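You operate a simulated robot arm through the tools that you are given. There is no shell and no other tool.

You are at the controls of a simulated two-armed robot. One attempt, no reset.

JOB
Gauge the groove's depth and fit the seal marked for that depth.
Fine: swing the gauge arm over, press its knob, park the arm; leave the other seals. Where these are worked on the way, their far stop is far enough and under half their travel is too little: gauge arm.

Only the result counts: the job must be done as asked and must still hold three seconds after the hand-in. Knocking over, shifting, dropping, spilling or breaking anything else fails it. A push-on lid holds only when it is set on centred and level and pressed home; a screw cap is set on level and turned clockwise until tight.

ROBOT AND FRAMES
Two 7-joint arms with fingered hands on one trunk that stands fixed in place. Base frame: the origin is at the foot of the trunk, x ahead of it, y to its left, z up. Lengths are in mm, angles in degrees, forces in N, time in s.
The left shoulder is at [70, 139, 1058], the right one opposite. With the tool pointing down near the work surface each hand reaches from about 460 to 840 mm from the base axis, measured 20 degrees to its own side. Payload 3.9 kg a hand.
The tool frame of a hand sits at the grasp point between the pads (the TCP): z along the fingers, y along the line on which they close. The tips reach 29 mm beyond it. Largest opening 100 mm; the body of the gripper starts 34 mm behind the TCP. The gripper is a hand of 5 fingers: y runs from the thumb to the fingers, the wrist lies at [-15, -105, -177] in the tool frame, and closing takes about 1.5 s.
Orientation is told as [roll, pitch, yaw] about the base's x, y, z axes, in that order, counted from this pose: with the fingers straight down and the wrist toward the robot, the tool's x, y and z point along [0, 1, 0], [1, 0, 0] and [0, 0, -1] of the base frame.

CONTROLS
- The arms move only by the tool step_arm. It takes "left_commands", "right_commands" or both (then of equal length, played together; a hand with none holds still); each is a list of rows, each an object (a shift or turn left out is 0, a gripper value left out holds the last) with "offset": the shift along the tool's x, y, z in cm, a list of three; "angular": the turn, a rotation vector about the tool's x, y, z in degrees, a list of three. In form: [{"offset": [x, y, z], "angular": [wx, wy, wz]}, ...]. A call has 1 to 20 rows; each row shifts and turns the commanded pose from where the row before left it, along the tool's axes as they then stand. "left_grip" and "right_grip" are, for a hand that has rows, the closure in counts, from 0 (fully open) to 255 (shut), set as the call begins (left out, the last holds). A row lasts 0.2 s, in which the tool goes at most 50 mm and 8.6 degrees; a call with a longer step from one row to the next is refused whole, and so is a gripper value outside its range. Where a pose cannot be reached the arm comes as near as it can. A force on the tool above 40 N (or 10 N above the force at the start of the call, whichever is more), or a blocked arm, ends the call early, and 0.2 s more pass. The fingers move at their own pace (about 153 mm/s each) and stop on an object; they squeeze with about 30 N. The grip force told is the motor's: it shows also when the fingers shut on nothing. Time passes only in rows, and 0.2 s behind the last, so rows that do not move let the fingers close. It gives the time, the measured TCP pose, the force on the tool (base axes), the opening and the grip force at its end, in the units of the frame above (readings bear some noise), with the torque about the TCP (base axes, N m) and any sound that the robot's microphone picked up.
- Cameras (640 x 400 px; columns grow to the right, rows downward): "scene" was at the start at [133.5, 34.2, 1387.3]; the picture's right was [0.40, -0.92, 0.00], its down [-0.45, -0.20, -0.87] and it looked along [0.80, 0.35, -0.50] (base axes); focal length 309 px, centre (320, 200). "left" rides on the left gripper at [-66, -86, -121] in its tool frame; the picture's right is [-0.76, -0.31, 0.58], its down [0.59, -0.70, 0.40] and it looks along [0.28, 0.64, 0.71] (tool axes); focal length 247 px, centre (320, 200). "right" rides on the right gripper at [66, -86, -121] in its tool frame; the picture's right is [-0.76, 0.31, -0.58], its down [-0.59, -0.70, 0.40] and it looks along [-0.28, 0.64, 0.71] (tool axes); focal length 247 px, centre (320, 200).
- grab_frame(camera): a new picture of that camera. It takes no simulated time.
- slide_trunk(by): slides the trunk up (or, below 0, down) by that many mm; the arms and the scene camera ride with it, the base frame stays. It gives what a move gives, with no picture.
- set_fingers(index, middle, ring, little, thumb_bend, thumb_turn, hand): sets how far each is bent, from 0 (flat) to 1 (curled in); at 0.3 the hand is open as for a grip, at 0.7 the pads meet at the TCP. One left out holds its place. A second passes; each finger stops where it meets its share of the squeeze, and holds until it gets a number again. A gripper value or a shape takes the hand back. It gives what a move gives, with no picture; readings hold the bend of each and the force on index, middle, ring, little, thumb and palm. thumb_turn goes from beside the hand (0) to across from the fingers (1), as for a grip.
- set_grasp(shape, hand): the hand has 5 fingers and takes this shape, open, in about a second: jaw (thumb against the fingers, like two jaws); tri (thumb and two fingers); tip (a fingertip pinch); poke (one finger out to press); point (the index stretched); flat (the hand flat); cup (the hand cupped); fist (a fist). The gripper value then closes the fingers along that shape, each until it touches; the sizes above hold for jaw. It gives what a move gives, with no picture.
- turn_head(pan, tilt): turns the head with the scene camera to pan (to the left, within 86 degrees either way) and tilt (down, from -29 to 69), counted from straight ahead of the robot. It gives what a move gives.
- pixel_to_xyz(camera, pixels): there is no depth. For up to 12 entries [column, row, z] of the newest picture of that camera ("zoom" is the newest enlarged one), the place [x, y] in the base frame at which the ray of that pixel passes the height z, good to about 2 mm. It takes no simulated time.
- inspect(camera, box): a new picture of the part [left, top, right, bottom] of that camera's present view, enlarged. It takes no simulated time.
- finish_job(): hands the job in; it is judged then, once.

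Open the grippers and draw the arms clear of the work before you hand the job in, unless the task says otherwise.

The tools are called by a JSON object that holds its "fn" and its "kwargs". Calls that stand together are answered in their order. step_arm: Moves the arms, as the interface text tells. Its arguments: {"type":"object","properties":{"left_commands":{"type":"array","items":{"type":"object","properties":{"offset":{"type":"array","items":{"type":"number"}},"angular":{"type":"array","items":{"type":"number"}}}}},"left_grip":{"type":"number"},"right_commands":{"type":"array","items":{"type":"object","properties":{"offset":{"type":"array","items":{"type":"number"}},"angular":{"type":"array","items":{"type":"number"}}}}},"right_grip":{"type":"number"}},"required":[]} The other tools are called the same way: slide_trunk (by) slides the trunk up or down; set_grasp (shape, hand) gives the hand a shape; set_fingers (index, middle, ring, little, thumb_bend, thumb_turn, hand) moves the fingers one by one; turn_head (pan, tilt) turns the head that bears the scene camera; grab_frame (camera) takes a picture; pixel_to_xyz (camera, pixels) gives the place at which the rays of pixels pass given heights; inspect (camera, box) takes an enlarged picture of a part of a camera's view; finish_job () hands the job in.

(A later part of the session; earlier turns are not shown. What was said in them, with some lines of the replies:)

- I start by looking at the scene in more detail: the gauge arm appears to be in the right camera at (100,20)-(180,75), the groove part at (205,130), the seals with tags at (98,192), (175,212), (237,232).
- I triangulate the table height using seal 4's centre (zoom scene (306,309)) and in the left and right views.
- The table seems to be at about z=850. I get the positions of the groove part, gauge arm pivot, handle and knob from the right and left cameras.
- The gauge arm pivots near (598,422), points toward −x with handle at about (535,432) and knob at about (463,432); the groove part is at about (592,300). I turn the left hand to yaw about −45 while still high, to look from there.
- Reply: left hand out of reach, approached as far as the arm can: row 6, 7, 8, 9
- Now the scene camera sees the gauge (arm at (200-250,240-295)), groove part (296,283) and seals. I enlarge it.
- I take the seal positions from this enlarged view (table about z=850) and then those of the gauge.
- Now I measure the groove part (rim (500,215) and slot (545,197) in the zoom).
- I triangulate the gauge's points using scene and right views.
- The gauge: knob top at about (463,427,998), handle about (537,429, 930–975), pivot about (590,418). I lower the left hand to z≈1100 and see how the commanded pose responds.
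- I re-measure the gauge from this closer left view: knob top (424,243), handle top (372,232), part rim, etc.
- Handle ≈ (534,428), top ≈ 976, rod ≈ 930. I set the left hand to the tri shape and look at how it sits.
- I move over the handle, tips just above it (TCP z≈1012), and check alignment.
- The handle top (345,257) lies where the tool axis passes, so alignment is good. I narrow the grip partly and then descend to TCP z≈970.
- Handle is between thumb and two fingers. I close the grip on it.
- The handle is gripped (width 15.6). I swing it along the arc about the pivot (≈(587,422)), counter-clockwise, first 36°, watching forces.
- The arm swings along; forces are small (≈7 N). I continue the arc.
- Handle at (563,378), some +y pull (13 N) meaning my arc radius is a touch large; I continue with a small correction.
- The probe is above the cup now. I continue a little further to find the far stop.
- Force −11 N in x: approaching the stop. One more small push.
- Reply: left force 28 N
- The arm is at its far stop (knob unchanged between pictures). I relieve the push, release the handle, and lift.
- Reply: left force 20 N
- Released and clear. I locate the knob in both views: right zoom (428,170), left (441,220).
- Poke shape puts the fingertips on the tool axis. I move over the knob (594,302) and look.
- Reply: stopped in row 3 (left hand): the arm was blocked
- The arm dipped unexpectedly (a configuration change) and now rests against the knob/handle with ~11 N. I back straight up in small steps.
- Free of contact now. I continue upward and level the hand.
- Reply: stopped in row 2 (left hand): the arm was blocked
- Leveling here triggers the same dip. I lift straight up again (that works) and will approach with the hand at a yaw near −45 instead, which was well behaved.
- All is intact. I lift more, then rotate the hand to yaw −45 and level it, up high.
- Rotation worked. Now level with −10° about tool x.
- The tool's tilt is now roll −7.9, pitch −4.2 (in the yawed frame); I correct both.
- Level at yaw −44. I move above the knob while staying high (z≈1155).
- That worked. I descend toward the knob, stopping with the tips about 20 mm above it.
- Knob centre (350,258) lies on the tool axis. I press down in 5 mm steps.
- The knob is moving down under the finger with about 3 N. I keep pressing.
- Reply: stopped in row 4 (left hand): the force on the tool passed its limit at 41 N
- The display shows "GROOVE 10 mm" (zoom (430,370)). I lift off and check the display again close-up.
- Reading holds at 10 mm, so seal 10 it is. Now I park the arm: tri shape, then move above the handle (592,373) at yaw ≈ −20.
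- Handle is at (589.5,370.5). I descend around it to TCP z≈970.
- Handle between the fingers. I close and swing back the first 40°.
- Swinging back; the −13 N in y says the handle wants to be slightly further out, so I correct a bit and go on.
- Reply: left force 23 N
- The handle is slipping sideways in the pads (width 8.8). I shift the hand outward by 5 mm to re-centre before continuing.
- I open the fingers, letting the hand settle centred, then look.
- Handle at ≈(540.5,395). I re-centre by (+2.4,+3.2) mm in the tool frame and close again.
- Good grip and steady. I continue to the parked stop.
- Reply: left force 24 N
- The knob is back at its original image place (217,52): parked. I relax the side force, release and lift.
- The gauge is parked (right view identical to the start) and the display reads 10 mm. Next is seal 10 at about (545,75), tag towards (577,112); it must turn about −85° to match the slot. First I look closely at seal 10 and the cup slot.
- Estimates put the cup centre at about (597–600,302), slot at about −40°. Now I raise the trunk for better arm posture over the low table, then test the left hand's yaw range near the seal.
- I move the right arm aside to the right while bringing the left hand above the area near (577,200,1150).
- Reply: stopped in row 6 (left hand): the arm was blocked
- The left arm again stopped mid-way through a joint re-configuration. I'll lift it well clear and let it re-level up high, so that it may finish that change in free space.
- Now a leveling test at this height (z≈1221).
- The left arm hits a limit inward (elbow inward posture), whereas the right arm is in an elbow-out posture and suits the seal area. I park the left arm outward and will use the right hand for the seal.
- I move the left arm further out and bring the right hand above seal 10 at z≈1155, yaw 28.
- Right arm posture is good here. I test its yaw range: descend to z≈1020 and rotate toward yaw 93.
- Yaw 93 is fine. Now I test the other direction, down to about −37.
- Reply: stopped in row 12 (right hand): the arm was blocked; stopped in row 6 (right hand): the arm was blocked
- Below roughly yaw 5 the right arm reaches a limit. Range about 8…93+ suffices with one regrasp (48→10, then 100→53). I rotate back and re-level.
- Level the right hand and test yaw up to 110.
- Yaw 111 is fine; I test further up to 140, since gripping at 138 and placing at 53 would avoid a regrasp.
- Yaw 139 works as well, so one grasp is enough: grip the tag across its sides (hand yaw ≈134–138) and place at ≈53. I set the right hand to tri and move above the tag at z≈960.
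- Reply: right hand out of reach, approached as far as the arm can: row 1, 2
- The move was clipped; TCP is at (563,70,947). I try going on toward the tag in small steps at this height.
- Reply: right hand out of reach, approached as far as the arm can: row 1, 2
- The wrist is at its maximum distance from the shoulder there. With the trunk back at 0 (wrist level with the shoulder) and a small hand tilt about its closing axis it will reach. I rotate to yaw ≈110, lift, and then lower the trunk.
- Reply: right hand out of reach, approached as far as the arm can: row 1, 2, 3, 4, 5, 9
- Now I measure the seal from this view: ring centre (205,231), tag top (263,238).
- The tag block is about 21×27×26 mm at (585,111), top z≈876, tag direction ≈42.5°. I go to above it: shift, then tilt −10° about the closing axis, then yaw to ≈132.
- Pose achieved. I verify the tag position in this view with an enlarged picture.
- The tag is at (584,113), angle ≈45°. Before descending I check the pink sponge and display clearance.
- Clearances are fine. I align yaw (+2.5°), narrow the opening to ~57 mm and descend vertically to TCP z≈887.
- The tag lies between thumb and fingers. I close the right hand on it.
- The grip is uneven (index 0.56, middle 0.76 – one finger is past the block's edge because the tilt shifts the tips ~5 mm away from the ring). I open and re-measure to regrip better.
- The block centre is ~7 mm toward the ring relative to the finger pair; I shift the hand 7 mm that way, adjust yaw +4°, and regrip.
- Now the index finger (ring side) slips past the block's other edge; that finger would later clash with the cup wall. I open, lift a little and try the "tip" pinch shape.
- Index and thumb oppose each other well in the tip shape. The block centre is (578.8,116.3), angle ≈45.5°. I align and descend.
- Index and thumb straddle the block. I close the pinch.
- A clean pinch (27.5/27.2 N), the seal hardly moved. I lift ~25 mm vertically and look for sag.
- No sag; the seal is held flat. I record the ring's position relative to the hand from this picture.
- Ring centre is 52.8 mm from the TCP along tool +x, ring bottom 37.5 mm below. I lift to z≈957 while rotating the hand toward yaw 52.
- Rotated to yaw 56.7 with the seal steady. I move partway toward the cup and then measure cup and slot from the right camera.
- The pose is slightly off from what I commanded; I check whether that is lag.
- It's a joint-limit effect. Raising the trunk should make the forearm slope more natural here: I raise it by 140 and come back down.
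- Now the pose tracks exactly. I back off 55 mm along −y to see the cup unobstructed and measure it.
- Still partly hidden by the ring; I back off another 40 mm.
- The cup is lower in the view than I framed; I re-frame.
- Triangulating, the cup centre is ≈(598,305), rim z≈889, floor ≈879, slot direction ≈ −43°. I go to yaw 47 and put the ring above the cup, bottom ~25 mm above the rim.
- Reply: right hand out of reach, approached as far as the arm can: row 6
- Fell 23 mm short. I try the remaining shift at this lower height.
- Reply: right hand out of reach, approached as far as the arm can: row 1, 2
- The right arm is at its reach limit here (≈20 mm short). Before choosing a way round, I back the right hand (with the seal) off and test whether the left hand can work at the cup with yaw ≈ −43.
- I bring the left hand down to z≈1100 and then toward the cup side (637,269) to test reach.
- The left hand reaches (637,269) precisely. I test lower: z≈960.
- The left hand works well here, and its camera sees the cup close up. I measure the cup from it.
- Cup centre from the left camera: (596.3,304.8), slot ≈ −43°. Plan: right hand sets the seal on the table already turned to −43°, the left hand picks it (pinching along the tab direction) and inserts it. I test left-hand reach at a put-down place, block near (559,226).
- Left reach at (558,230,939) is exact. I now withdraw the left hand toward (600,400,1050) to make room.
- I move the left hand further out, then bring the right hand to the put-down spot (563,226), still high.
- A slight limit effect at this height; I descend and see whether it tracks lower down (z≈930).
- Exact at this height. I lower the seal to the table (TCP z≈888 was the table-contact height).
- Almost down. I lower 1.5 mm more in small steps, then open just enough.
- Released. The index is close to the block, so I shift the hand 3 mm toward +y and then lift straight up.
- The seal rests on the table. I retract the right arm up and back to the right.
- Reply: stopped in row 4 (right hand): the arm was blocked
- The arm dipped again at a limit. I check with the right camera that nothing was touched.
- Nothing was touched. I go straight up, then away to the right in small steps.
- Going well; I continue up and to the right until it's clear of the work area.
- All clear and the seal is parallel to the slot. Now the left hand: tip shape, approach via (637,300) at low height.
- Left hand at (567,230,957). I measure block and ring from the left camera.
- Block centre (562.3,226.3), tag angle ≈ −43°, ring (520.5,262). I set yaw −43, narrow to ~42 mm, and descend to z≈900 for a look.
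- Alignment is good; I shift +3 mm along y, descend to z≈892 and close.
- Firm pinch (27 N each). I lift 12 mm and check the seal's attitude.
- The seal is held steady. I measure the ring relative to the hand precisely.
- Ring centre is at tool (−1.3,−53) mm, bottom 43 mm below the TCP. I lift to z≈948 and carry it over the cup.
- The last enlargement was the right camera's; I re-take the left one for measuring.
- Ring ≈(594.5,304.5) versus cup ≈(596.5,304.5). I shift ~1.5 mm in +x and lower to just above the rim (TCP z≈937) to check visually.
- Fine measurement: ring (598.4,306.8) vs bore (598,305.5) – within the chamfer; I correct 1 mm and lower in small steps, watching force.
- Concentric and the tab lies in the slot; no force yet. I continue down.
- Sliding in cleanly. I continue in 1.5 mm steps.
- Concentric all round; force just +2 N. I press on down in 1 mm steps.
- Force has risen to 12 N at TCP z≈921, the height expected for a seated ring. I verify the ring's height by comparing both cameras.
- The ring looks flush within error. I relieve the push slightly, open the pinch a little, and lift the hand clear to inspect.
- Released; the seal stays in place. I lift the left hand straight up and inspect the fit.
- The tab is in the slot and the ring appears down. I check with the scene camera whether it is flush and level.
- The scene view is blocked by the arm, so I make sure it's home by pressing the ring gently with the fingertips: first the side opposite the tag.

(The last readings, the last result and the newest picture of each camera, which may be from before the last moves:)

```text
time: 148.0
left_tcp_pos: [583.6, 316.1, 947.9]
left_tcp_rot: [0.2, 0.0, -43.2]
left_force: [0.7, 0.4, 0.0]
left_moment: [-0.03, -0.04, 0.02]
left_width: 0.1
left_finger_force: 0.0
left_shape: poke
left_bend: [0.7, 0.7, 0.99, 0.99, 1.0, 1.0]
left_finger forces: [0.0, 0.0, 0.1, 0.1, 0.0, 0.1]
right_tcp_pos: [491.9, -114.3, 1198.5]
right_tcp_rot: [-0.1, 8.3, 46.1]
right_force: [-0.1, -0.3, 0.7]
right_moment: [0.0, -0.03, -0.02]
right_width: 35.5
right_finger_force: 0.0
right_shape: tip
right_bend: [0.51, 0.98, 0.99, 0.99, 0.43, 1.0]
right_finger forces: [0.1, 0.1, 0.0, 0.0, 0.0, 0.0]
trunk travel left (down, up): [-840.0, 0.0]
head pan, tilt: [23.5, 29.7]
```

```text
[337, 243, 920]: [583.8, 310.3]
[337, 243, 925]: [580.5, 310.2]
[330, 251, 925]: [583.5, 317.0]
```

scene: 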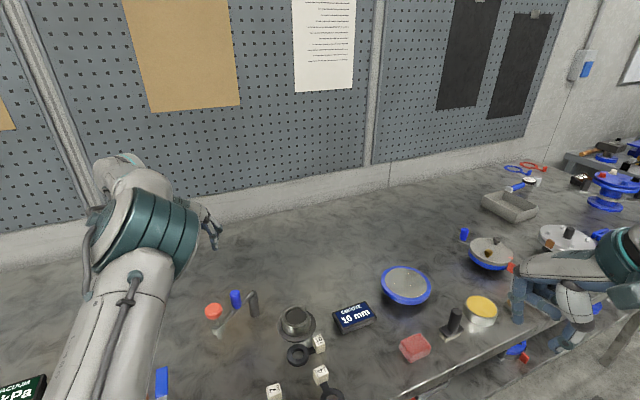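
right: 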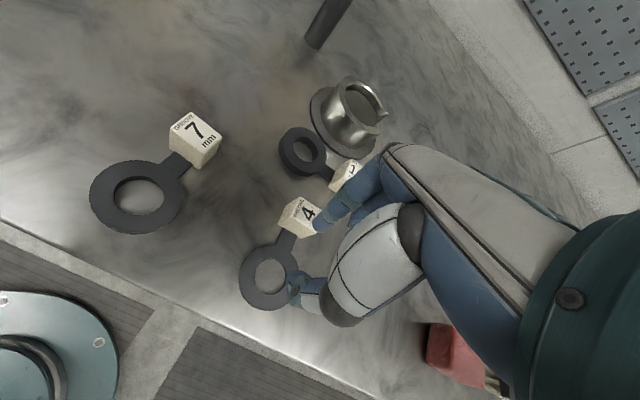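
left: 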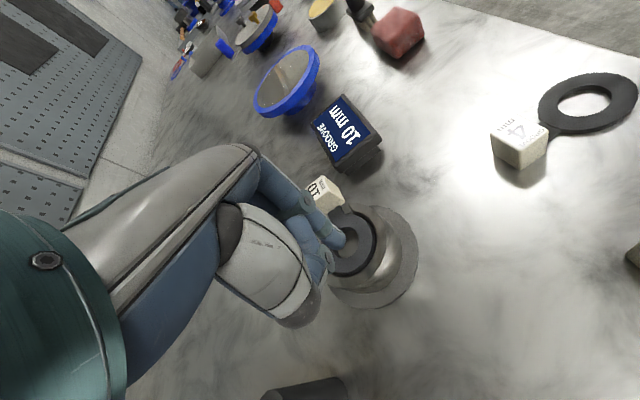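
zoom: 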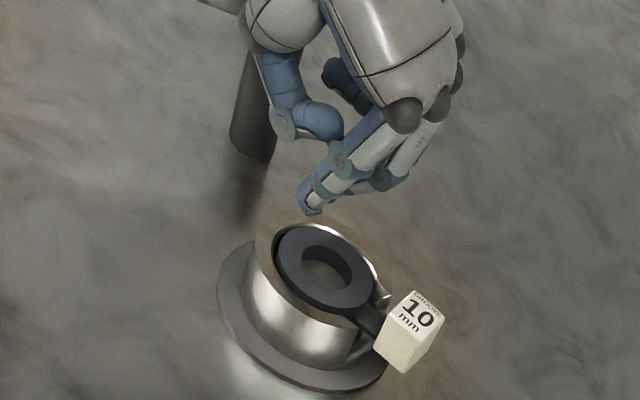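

I shift 4 mm outward so both fingertips land on the ring, then press down gently.

{"fn": "step_arm", "kwargs": {"left_commands": [{"offset": [0, -0.4, 0]}, {"offset": [0, 0, 1.2]}, {"offset": [0, 0, 1.0]}, {"offset": [0, 0, 0.3]}, {}]}}

{"fn": "step_arm", "kwargs": {"left_commands": [{"offset": [0, 0, 0.2]}, {"offset": [0, 0, 0.2]}, {"offset": [0, 0, 0.2]}, {}]}}

{"fn": "inspect", "kwargs": {"camera": "right", "box": [190, 10, 300, 100]}}

```text
time: 149.2
left_tcp_pos: [582.6, 320.0, 923.3]
left_tcp_rot: [0.1, 0.0, -43.1]
left_force: [-0.4, 0.0, 0.0]
left_moment: [0.0, 0.03, -0.01]
left_width: 0.0
left_finger_force: 0.0
left_shape: poke
left_bend: [0.7, 0.7, 0.99, 0.99, 1.0, 1.0]
left_finger forces: [0.1, 0.0, 0.1, 0.0, 0.1, 0.0]
right_tcp_pos: [492.7, -113.7, 1199.0]
right_tcp_rot: [-0.3, 8.4, 46.1]
right_force: [-0.9, 0.6, -0.5]
right_moment: [0.01, 0.03, -0.02]
right_width: 35.4
right_finger_force: 0.2
right_shape: tip
right_bend: [0.51, 0.98, 0.99, 0.99, 0.43, 1.0]
right_finger forces: [0.1, 0.0, 0.0, 0.0, 0.0, 0.0]
trunk travel left (down, up): [-840.0, 0.0]
head pan, tilt: [23.5, 29.7]
```

```text
time: 150.2
left_tcp_pos: [582.0, 318.4, 921.5]
left_tcp_rot: [0.5, -0.2, -43.0]
left_force: [5.6, 3.3, 24.2]
left_moment: [0.35, -0.43, -0.03]
left_width: 0.0
left_finger_force: 0.0
left_shape: poke
left_bend: [0.7, 0.7, 0.99, 0.99, 1.0, 1.0]
left_finger forces: [0.0, 24.4, 0.0, 0.0, 0.0, 0.1]
right_tcp_pos: [489.4, -115.2, 1198.2]
right_tcp_rot: [-0.1, 8.3, 46.1]
right_force: [-0.6, 0.6, -0.2]
right_moment: [0.02, 0.01, -0.02]
right_width: 35.1
right_finger_force: 0.1
right_shape: tip
right_bend: [0.51, 0.98, 0.99, 0.99, 0.43, 1.0]
right_finger forces: [0.1, 0.0, 0.0, 0.0, 0.0, 0.0]
trunk travel left (down, up): [-840.0, 0.0]
head pan, tilt: [23.5, 29.7]
```

```text
4.44 times, centred on (245, 55) of right
```

zoom: 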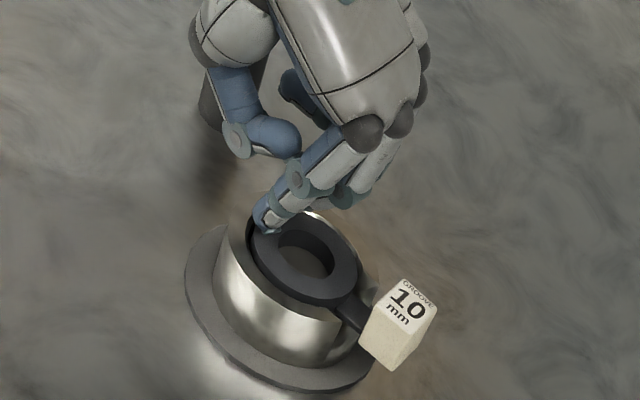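

Contact on the ring at TCP z≈921.5 with 24 N. To know if that is flush I touch the rim the same way for comparison: lift, shift 15 mm outward, touch down.

{"fn": "step_arm", "kwargs": {"left_commands": [{"offset": [0, 0, -0.6]}, {"offset": [0, 0, -0.6]}, {"offset": [0, -1.4, 0]}, {"offset": [0, 0, 0.5]}, {"offset": [0, 0, 0.3]}, {}]}}

{"fn": "step_arm", "kwargs": {"left_commands": [{"offset": [0, 0, 0.2]}, {"offset": [0, 0, 0.2]}, {}]}}

{"fn": "inspect", "kwargs": {"camera": "right", "box": [190, 10, 300, 100]}}

```text
time: 151.6
left_tcp_pos: [570.0, 328.8, 921.0]
left_tcp_rot: [0.3, 0.0, -43.1]
left_force: [-0.4, -0.1, -0.1]
left_moment: [0.02, -0.01, -0.03]
left_width: 0.0
left_finger_force: 0.0
left_shape: poke
left_bend: [0.7, 0.7, 0.99, 0.99, 1.0, 1.0]
left_finger forces: [0.0, 0.0, 0.0, 0.0, 0.0, 0.0]
right_tcp_pos: [492.1, -113.2, 1197.5]
right_tcp_rot: [-0.2, 8.3, 46.2]
right_force: [0.8, -0.8, 0.5]
right_moment: [0.0, -0.02, 0.02]
right_width: 35.5
right_finger_force: 0.0
right_shape: tip
right_bend: [0.51, 0.98, 0.99, 0.99, 0.43, 1.0]
right_finger forces: [0.0, 0.0, 0.0, 0.0, 0.0, 0.0]
trunk travel left (down, up): [-840.0, 0.0]
head pan, tilt: [23.5, 29.7]
```

```text
time: 152.4
left_tcp_pos: [571.2, 328.3, 918.7]
left_tcp_rot: [0.4, -0.2, -43.0]
left_force: [3.6, 1.6, 15.5]
left_moment: [0.09, -0.16, 0.0]
left_width: 0.0
left_finger_force: 0.1
left_shape: poke
left_bend: [0.7, 0.7, 0.99, 0.99, 1.0, 1.0]
left_finger forces: [0.0, 15.6, 0.0, 0.1, 0.0, 0.1]
right_tcp_pos: [490.7, -112.9, 1199.0]
right_tcp_rot: [-0.2, 8.3, 46.1]
right_force: [0.2, -0.4, -0.4]
right_moment: [0.0, 0.01, -0.02]
right_width: 35.4
right_finger_force: 0.0
right_shape: tip
right_bend: [0.51, 0.98, 0.99, 0.99, 0.43, 1.0]
right_finger forces: [0.0, 0.1, 0.1, 0.0, 0.1, 0.1]
trunk travel left (down, up): [-840.0, 0.0]
head pan, tilt: [23.5, 29.7]
```

```text
4.44 times, centred on (245, 55) of right
```

zoom: 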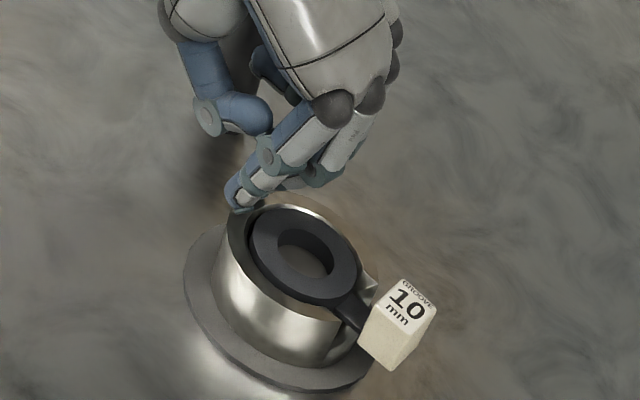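

The rim contacts ~3 mm lower than the ring top, so I want to know if the ring is fully on the floor. I measure the table height with the same fingertip for reference at a free spot (~(545,355)).

{"fn": "step_arm", "kwargs": {"left_commands": [{"offset": [0, 0, -1.5]}, {"offset": [0, 0, -1.5]}, {"offset": [0, -2.5, 0]}, {"offset": [0, -2.5, 0]}, {}]}}

{"fn": "inspect", "kwargs": {"camera": "right", "box": [120, 0, 300, 110]}}

{"fn": "grab_frame", "kwargs": {"camera": "left"}}

```text
time: 153.6
left_tcp_pos: [534.0, 362.9, 946.7]
left_tcp_rot: [0.3, 0.0, -43.1]
left_force: [0.7, 0.1, 0.4]
left_moment: [0.01, -0.01, -0.01]
left_width: 0.0
left_finger_force: 0.1
left_shape: poke
left_bend: [0.7, 0.7, 0.99, 0.99, 1.0, 1.0]
left_finger forces: [0.0, 0.0, 0.1, 0.0, 0.0, 0.1]
right_tcp_pos: [492.1, -115.2, 1197.2]
right_tcp_rot: [-0.1, 8.4, 46.1]
right_force: [-1.0, 0.2, -0.3]
right_moment: [-0.01, 0.0, -0.02]
right_width: 35.5
right_finger_force: 0.0
right_shape: tip
right_bend: [0.51, 0.98, 0.99, 0.99, 0.43, 1.0]
right_finger forces: [0.0, 0.0, 0.0, 0.0, 0.1, 0.0]
trunk travel left (down, up): [-840.0, 0.0]
head pan, tilt: [23.5, 29.7]
```

```text
3.56 times, centred on (210, 55) of right
```

zoom: 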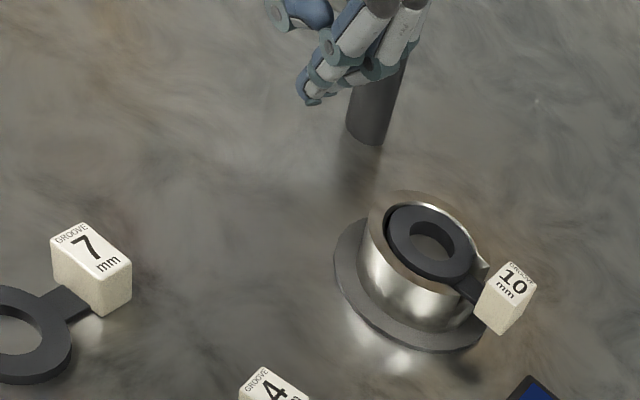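

```text
taken
```

left: 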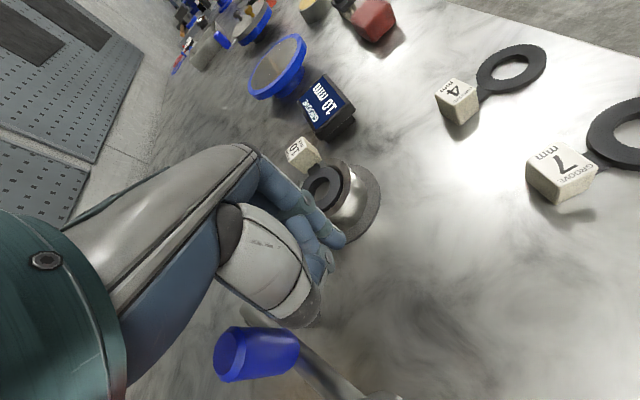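

This spot is too near the gauge's rod for the wrist; I use the free table at (530,250) where the seal lay before.

{"fn": "step_arm", "kwargs": {"left_commands": [{"offset": [-2.85, 2.5, 0]}, {"offset": [-2.85, 2.5, 0]}, {"offset": [-2.8, 2.4, 0]}, {"offset": [0, 0, 2]}, {"offset": [0, 0, 2]}, {"offset": [0, 0, 1.5]}, {}]}}

{"fn": "step_arm", "kwargs": {"left_commands": [{"offset": [0, 0, 0.3]}, {"offset": [0, 0, 0.3]}, {"offset": [0, 0, 0.3]}, {}]}}

```text
time: 155.2
left_tcp_pos: [531.3, 250.5, 892.1]
left_tcp_rot: [0.2, 0.0, -43.1]
left_force: [0.5, 0.5, -0.6]
left_moment: [0.03, -0.02, -0.01]
left_width: 0.1
left_finger_force: 0.0
left_shape: poke
left_bend: [0.7, 0.7, 0.99, 0.99, 1.0, 1.0]
left_finger forces: [0.1, 0.0, 0.0, 0.0, 0.0, 0.0]
right_tcp_pos: [492.9, -112.3, 1199.2]
right_tcp_rot: [-0.3, 8.4, 46.1]
right_force: [-0.4, -1.2, 0.3]
right_moment: [0.0, 0.02, 0.0]
right_width: 35.3
right_finger_force: 0.0
right_shape: tip
right_bend: [0.51, 0.98, 0.99, 0.99, 0.43, 1.0]
right_finger forces: [0.1, 0.0, 0.0, 0.0, 0.0, 0.0]
trunk travel left (down, up): [-840.0, 0.0]
head pan, tilt: [23.5, 29.7]
```

```text
time: 156.2
left_tcp_pos: [531.1, 251.6, 883.2]
left_tcp_rot: [0.1, 0.0, -43.0]
left_force: [0.0, -0.4, -0.8]
left_moment: [-0.01, 0.0, 0.0]
left_width: 0.0
left_finger_force: 0.0
left_shape: poke
left_bend: [0.7, 0.7, 0.99, 0.99, 1.0, 1.0]
left_finger forces: [0.1, 0.0, 0.0, 0.0, 0.1, 0.0]
right_tcp_pos: [492.1, -114.4, 1198.8]
right_tcp_rot: [-0.1, 8.3, 46.1]
right_force: [-0.6, 1.0, 0.1]
right_moment: [-0.02, -0.02, -0.02]
right_width: 35.5
right_finger_force: 0.0
right_shape: tip
right_bend: [0.51, 0.98, 0.99, 0.99, 0.43, 1.0]
right_finger forces: [0.1, 0.1, 0.0, 0.1, 0.1, 0.0]
trunk travel left (down, up): [-840.0, 0.0]
head pan, tilt: [23.5, 29.7]
```

{"fn": "step_arm", "kwargs": {"left_commands": [{"offset": [0, 0, 0.2]}, {"offset": [0, 0, 0.2]}, {"offset": [0, 0, 0.2]}, {}]}}

```text
time: 157.2
left_tcp_pos: [531.0, 249.2, 878.9]
left_tcp_rot: [0.5, -0.3, -43.0]
left_force: [3.1, 0.2, 22.2]
left_moment: [0.21, -0.28, -0.03]
left_width: 0.2
left_finger_force: 0.0
left_shape: poke
left_bend: [0.7, 0.7, 0.99, 0.99, 1.0, 1.0]
left_finger forces: [0.0, 22.1, 0.0, 0.1, 0.1, 0.0]
right_tcp_pos: [490.0, -114.7, 1198.2]
right_tcp_rot: [-0.1, 8.3, 46.0]
right_force: [-0.2, -0.7, 0.3]
right_moment: [-0.01, 0.0, -0.02]
right_width: 35.3
right_finger_force: 0.1
right_shape: tip
right_bend: [0.51, 0.98, 0.99, 0.99, 0.43, 1.0]
right_finger forces: [0.0, 0.1, 0.1, 0.1, 0.1, 0.0]
trunk travel left (down, up): [-840.0, 0.0]
head pan, tilt: [23.5, 29.7]
```

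Table contact is at TCP 878.9, so the rim stands ~39.6 mm and the ring top ~42.6 mm above the table; the ring bottom reached ≈28–29 mm, i.e. the floor (39.6−10). The seal is simply a bit proud. I check levelness by touching the tag side of the ring too.

{"fn": "step_arm", "kwargs": {"left_commands": [{"offset": [0, 0, -2]}, {"offset": [0, 0, -2.2]}, {"offset": [0, 0, -2.2]}, {"offset": [2.85, 0.85, 0]}, {"offset": [2.85, 0.85, 0]}, {"offset": [2.8, 0.84, 0]}, {}]}}

{"fn": "inspect", "kwargs": {"camera": "right", "box": [180, 0, 300, 100]}}

{"fn": "inspect", "kwargs": {"camera": "left", "box": [250, 180, 450, 380]}}

```text
time: 158.8
left_tcp_pos: [607.7, 294.9, 939.7]
left_tcp_rot: [0.1, 0.0, -43.0]
left_force: [-0.4, -0.1, 0.3]
left_moment: [0.02, 0.01, 0.01]
left_width: 0.1
left_finger_force: 0.1
left_shape: poke
left_bend: [0.7, 0.7, 0.99, 0.99, 1.0, 1.0]
left_finger forces: [0.1, 0.0, 0.1, 0.0, 0.0, 0.1]
right_tcp_pos: [492.0, -113.2, 1197.9]
right_tcp_rot: [-0.2, 8.4, 46.1]
right_force: [-0.4, 0.6, 0.2]
right_moment: [0.01, 0.03, -0.02]
right_width: 35.6
right_finger_force: 0.0
right_shape: tip
right_bend: [0.51, 0.98, 0.99, 0.99, 0.43, 1.0]
right_finger forces: [0.0, 0.0, 0.0, 0.0, 0.0, 0.0]
trunk travel left (down, up): [-840.0, 0.0]
head pan, tilt: [23.5, 29.7]
```

```text
4.00 times, centred on (240, 50) of right
```

zoom: 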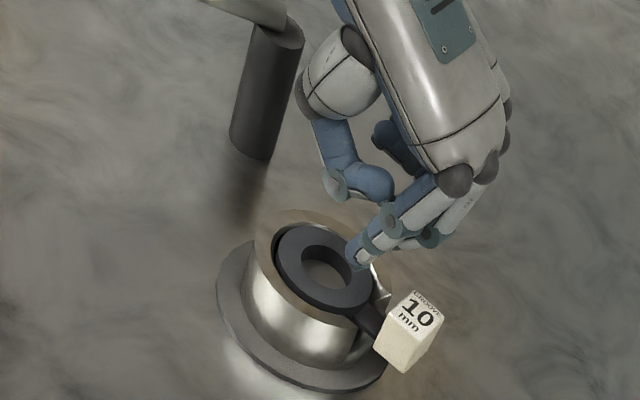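

```text
2.00 times, centred on (350, 280) of left
```

zoom: 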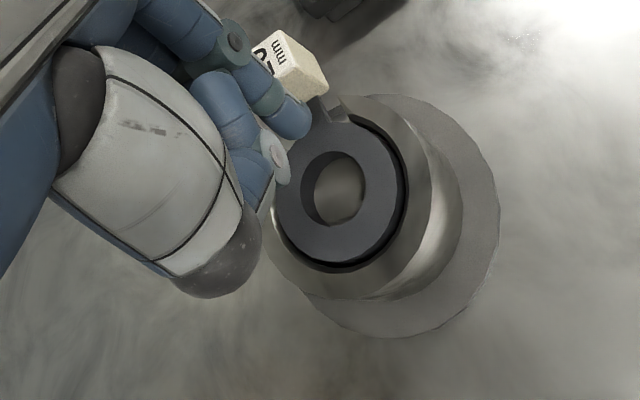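

I touch down on the tag side of the ring.

{"fn": "step_arm", "kwargs": {"left_commands": [{"offset": [0, 0, 0.8]}, {"offset": [0, 0, 0.5]}, {"offset": [0, 0, 0.2]}, {"offset": [0, 0, 0.2]}, {}]}}

{"fn": "step_arm", "kwargs": {"left_commands": [{"offset": [0, 0, 0.2]}, {"offset": [0, 0, 0.2]}, {"offset": [0, 0, 0.15]}, {}]}}

{"fn": "inspect", "kwargs": {"camera": "right", "box": [180, 0, 300, 100]}}

```text
time: 160.0
left_tcp_pos: [607.3, 295.4, 923.4]
left_tcp_rot: [0.2, 0.0, -43.2]
left_force: [-0.6, -0.5, 0.0]
left_moment: [-0.01, -0.02, 0.01]
left_width: 0.3
left_finger_force: 0.1
left_shape: poke
left_bend: [0.7, 0.7, 0.99, 0.99, 1.0, 1.0]
left_finger forces: [0.0, 0.0, 0.0, 0.1, 0.0, 0.0]
right_tcp_pos: [491.6, -112.8, 1198.1]
right_tcp_rot: [-0.2, 8.3, 46.1]
right_force: [0.0, 0.2, 0.1]
right_moment: [-0.02, 0.0, 0.02]
right_width: 35.2
right_finger_force: 0.1
right_shape: tip
right_bend: [0.51, 0.98, 0.99, 0.99, 0.43, 1.0]
right_finger forces: [0.0, 0.1, 0.1, 0.0, 0.0, 0.0]
trunk travel left (down, up): [-840.0, 0.0]
head pan, tilt: [23.5, 29.7]
```

```text
time: 161.0
left_tcp_pos: [607.7, 294.8, 921.4]
left_tcp_rot: [0.4, -0.2, -43.1]
left_force: [4.7, 0.9, 15.8]
left_moment: [0.18, -0.3, -0.02]
left_width: 0.3
left_finger_force: 0.2
left_shape: poke
left_bend: [0.7, 0.7, 0.99, 0.99, 1.0, 1.0]
left_finger forces: [0.0, 15.5, 0.0, 0.0, 0.1, 0.0]
right_tcp_pos: [490.0, -113.3, 1198.0]
right_tcp_rot: [-0.2, 8.4, 46.1]
right_force: [-0.4, 0.2, 0.3]
right_moment: [0.0, -0.01, 0.0]
right_width: 35.2
right_finger_force: 0.1
right_shape: tip
right_bend: [0.51, 0.98, 0.99, 0.99, 0.43, 1.0]
right_finger forces: [0.0, 0.0, 0.0, 0.0, 0.0, 0.1]
trunk travel left (down, up): [-840.0, 0.0]
head pan, tilt: [23.5, 29.7]
```

```text
4.00 times, centred on (240, 50) of right
```

zoom: 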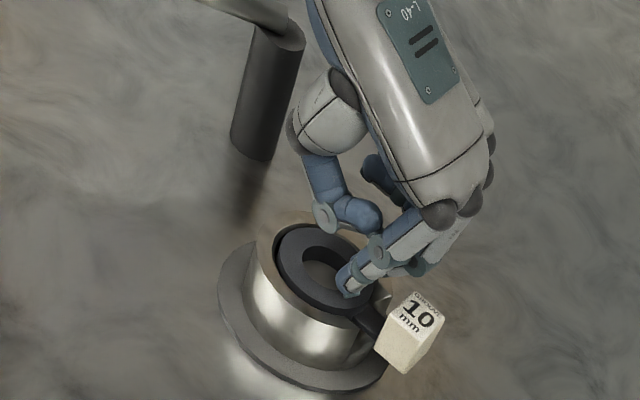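

Tag side contacts at 921.4, far side at 921.5: level. One firmer push here to be sure it's home.

{"fn": "step_arm", "kwargs": {"left_commands": [{"offset": [0, 0, 0.2]}, {"offset": [0, 0, 0.15]}, {}]}}

{"fn": "step_arm", "kwargs": {"left_commands": [{"offset": [0, 0, -0.8]}, {"offset": [0, 0, -1.5]}, {"offset": [0, 0, -2]}, {"offset": [0, 0, -2]}, {"offset": [2, -2, -1]}, {"offset": [2, -3, -2]}, {"offset": [2, -3.5, -2]}, {"offset": [2, -3.5, -2]}, {"offset": [2, -3.5, -1]}, {}]}}

{"fn": "grab_frame", "kwargs": {"camera": "scene"}}

{"fn": "inspect", "kwargs": {"camera": "right", "box": [180, 0, 300, 100]}}

```text
time: 161.8
left_tcp_pos: [608.9, 293.1, 919.6]
left_tcp_rot: [0.6, -0.3, -43.2]
left_force: [12.1, 1.3, 32.4]
left_moment: [0.37, -0.63, -0.13]
left_width: 0.0
left_finger_force: 0.1
left_shape: poke
left_bend: [0.7, 0.7, 0.99, 0.99, 1.0, 1.0]
left_finger forces: [0.1, 32.2, 0.1, 0.1, 0.0, 0.1]
right_tcp_pos: [490.1, -115.2, 1199.1]
right_tcp_rot: [-0.3, 8.3, 46.0]
right_force: [-0.1, 0.8, 0.0]
right_moment: [0.0, -0.01, -0.03]
right_width: 34.9
right_finger_force: 0.0
right_shape: tip
right_bend: [0.51, 0.98, 0.99, 0.99, 0.43, 1.0]
right_finger forces: [0.0, 0.0, 0.0, 0.1, 0.0, 0.0]
trunk travel left (down, up): [-840.0, 0.0]
head pan, tilt: [23.5, 29.7]
```

```text
time: 164.0
left_tcp_pos: [562.4, 473.2, 1058.3]
left_tcp_rot: [0.2, 0.0, -43.1]
left_force: [1.2, 0.2, -0.6]
left_moment: [0.02, 0.02, 0.02]
left_width: 0.2
left_finger_force: 0.0
left_shape: poke
left_bend: [0.7, 0.7, 0.99, 0.99, 1.0, 1.0]
left_finger forces: [0.0, 0.0, 0.1, 0.1, 0.1, 0.1]
right_tcp_pos: [493.7, -113.4, 1196.9]
right_tcp_rot: [-0.1, 8.4, 46.2]
right_force: [0.1, 0.3, -0.4]
right_moment: [-0.01, -0.02, -0.04]
right_width: 35.5
right_finger_force: 0.1
right_shape: tip
right_bend: [0.51, 0.98, 0.99, 0.99, 0.43, 1.0]
right_finger forces: [0.1, 0.0, 0.1, 0.0, 0.0, 0.1]
trunk travel left (down, up): [-840.0, 0.0]
head pan, tilt: [23.5, 29.7]
```

```text
taken
```

scene: 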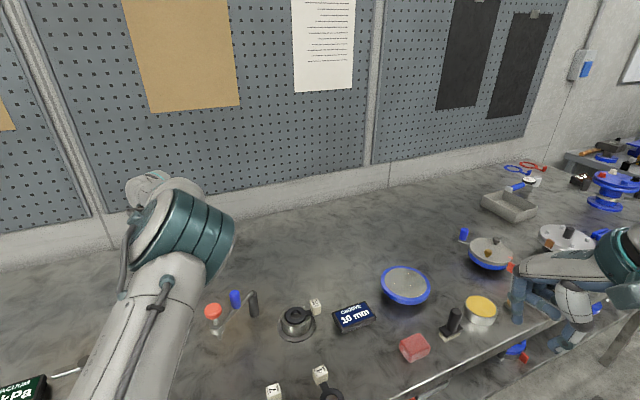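

```text
4.00 times, centred on (240, 50) of right
```

zoom: 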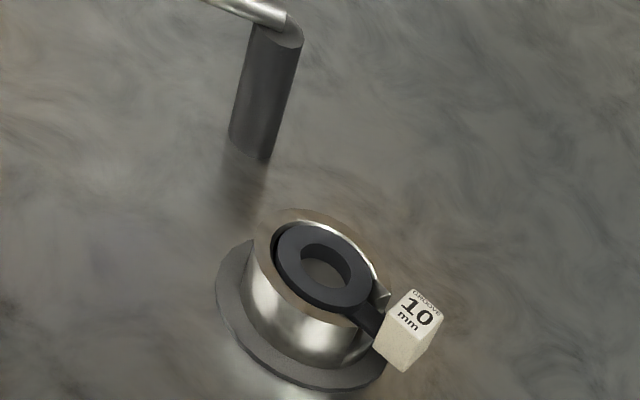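

The left hand is clear. I look closely at the seated seal and the gauge from the scene camera.

{"fn": "inspect", "kwargs": {"camera": "scene", "box": [262, 285, 342, 345]}}

{"fn": "inspect", "kwargs": {"camera": "scene", "box": [180, 270, 380, 400]}}

```text
6.67 times, centred on (302, 315) of scene
```

zoom: 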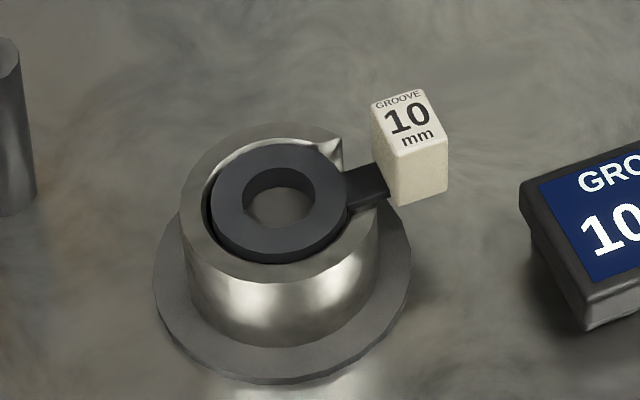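

```text
3.08 times, centred on (280, 335) of scene
```

zoom: 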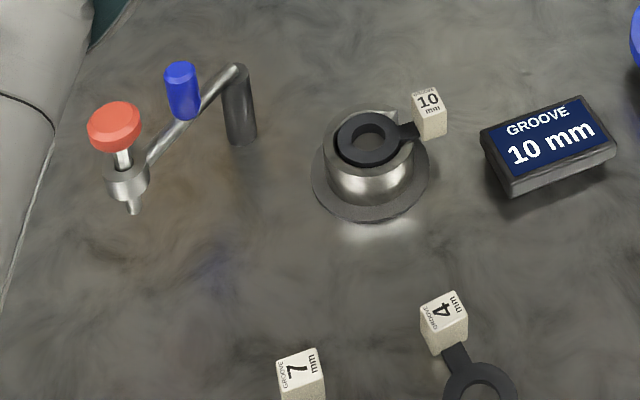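

Seal 10 is seated level in the groove with its tab in the slot; gauge parked, other seals untouched. I draw the left arm further back and open both hands.

{"fn": "step_arm", "kwargs": {"left_commands": [{"offset": [1.0, -3.5, -2.5]}, {"offset": [1.0, -3.5, -2.5]}, {"offset": [1.0, -3.5, -2.5]}, {"offset": [0, -1.0, -3]}, {}]}}

{"fn": "set_grasp", "kwargs": {"hand": "left", "shape": "jaw"}}

{"fn": "set_grasp", "kwargs": {"hand": "right", "shape": "jaw"}}

{"fn": "step_arm", "kwargs": {"left_commands": [{}, {}, {}, {}], "right_commands": [{}, {}, {}, {}], "left_grip": 0, "right_grip": 0}}

{"fn": "grab_frame", "kwargs": {"camera": "scene"}}

{"fn": "inspect", "kwargs": {"camera": "scene", "box": [180, 270, 400, 400]}}

```text
time: 165.2
left_tcp_pos: [499.3, 574.0, 1163.7]
left_tcp_rot: [0.1, 0.0, -43.1]
left_force: [0.1, 0.5, 0.2]
left_moment: [-0.02, 0.01, -0.03]
left_width: 0.0
left_finger_force: 0.1
left_shape: poke
left_bend: [0.7, 0.7, 0.99, 0.99, 1.0, 1.0]
left_finger forces: [0.0, 0.0, 0.1, 0.0, 0.0, 0.0]
right_tcp_pos: [491.8, -112.8, 1197.5]
right_tcp_rot: [-0.1, 8.4, 46.1]
right_force: [0.0, 0.4, -0.1]
right_moment: [0.0, 0.02, 0.01]
right_width: 35.2
right_finger_force: 0.1
right_shape: tip
right_bend: [0.51, 0.98, 0.99, 0.99, 0.43, 1.0]
right_finger forces: [0.0, 0.1, 0.0, 0.0, 0.1, 0.1]
trunk travel left (down, up): [-840.0, 0.0]
head pan, tilt: [23.5, 29.7]
```

```text
time: 166.1
left_tcp_pos: [497.9, 573.8, 1162.6]
left_tcp_rot: [0.2, 0.0, -43.0]
left_force: [0.3, -0.2, 0.9]
left_moment: [0.01, -0.01, 0.04]
left_width: 100.1
left_finger_force: 0.1
left_shape: jaw
left_bend: [0.3, 0.3, 0.3, 0.3, 0.3, 0.98]
left_finger forces: [0.1, 0.0, 0.1, 0.1, 0.0, 0.0]
right_tcp_pos: [492.2, -113.6, 1197.2]
right_tcp_rot: [-0.3, 8.4, 46.1]
right_force: [-0.1, 0.4, -0.5]
right_moment: [-0.01, -0.02, 0.02]
right_width: 35.3
right_finger_force: 0.1
right_shape: tip
right_bend: [0.51, 0.98, 0.99, 0.99, 0.43, 1.0]
right_finger forces: [0.1, 0.1, 0.1, 0.0, 0.1, 0.0]
trunk travel left (down, up): [-840.0, 0.0]
head pan, tilt: [23.5, 29.7]
```

```text
time: 167.0
left_tcp_pos: [498.2, 574.1, 1163.4]
left_tcp_rot: [0.2, 0.0, -43.1]
left_force: [-0.3, -0.9, -0.1]
left_moment: [-0.02, -0.03, 0.01]
left_width: 100.1
left_finger_force: 0.1
left_shape: jaw
left_bend: [0.3, 0.3, 0.3, 0.3, 0.3, 0.98]
left_finger forces: [0.0, 0.0, 0.1, 0.0, 0.0, 0.1]
right_tcp_pos: [492.0, -113.4, 1198.3]
right_tcp_rot: [-0.3, 8.4, 46.2]
right_force: [0.1, 0.2, 0.5]
right_moment: [0.0, -0.01, 0.05]
right_width: 100.0
right_finger_force: 0.1
right_shape: jaw
right_bend: [0.3, 0.3, 0.3, 0.3, 0.3, 0.98]
right_finger forces: [0.0, 0.0, 0.0, 0.1, 0.0, 0.1]
trunk travel left (down, up): [-840.0, 0.0]
head pan, tilt: [23.5, 29.7]
```

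```text
time: 168.0
left_tcp_pos: [498.2, 573.6, 1163.8]
left_tcp_rot: [0.2, 0.0, -43.1]
left_force: [0.3, -0.5, -0.3]
left_moment: [0.0, 0.0, -0.02]
left_width: 99.8
left_finger_force: 0.1
left_shape: jaw
left_bend: [0.3, 0.3, 0.3, 0.3, 0.3, 0.98]
left_finger forces: [0.0, 0.1, 0.0, 0.0, 0.0, 0.1]
right_tcp_pos: [492.5, -112.4, 1197.9]
right_tcp_rot: [-0.2, 8.5, 46.1]
right_force: [-0.3, 0.5, -0.4]
right_moment: [0.01, 0.0, -0.02]
right_width: 99.9
right_finger_force: 0.1
right_shape: jaw
right_bend: [0.3, 0.3, 0.3, 0.3, 0.3, 0.98]
right_finger forces: [0.0, 0.1, 0.0, 0.1, 0.1, 0.0]
trunk travel left (down, up): [-840.0, 0.0]
head pan, tilt: [23.5, 29.7]
```

```text
taken
```

scene: 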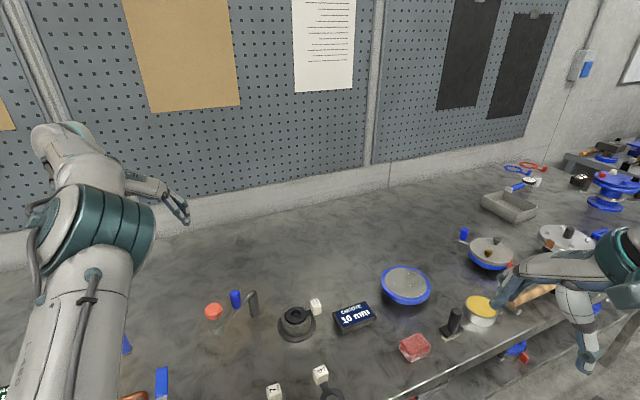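

```text
2.91 times, centred on (290, 335) of scene
```

zoom: 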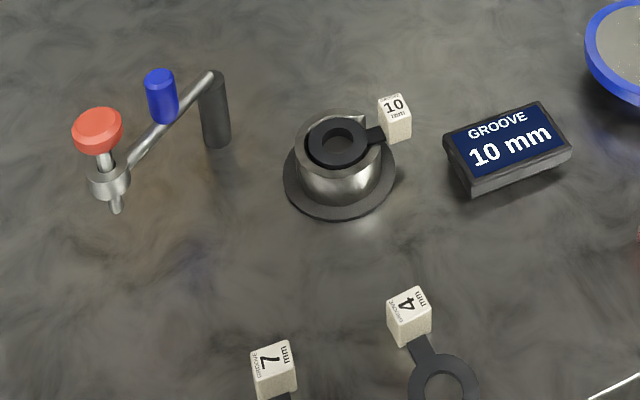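

The last pictures show seal 10 seated in the groove with its tab through the slot. The gauge arm is parked, seals 4 and 7 are in place, and both hands are open and clear, so I hand the job in.

{"fn": "finish_job", "kwargs": {}}

```text
The job is handed in.
```

I gauged the groove at 10 mm, fitted the seal marked 10, and handed the job in. The hand-in gave no verdict, so I don't know yet whether it passed.

- **Gauge:** I swung the arm over to its far stop and pressed the knob. The display read 10 mm. I then swung the arm back to its starting position.
- **Seal 10:** It sits in the groove with its tab through the slot. Touching the ring on the tag side and on the far side gave the same height to within about 0.5 mm, so it is level. I pressed it down with about 32 N at the end.
- **Proud of the rim:** The ring's top is about 3 mm above the rim. From the touch heights, its underside is on the groove floor, so I take this to be the seal's own thickness, not a poor fit.
- **Other objects:** Seals 4 and 7 were not touched. When I first moved over to press the knob, an arm joint jumped and the left hand dipped. It rested lightly on the gauge's knob and handle, at about 11 N, and a second, lighter touch followed. Nothing was moved or knocked over.

Both hands were open and clear of the work at hand-in.
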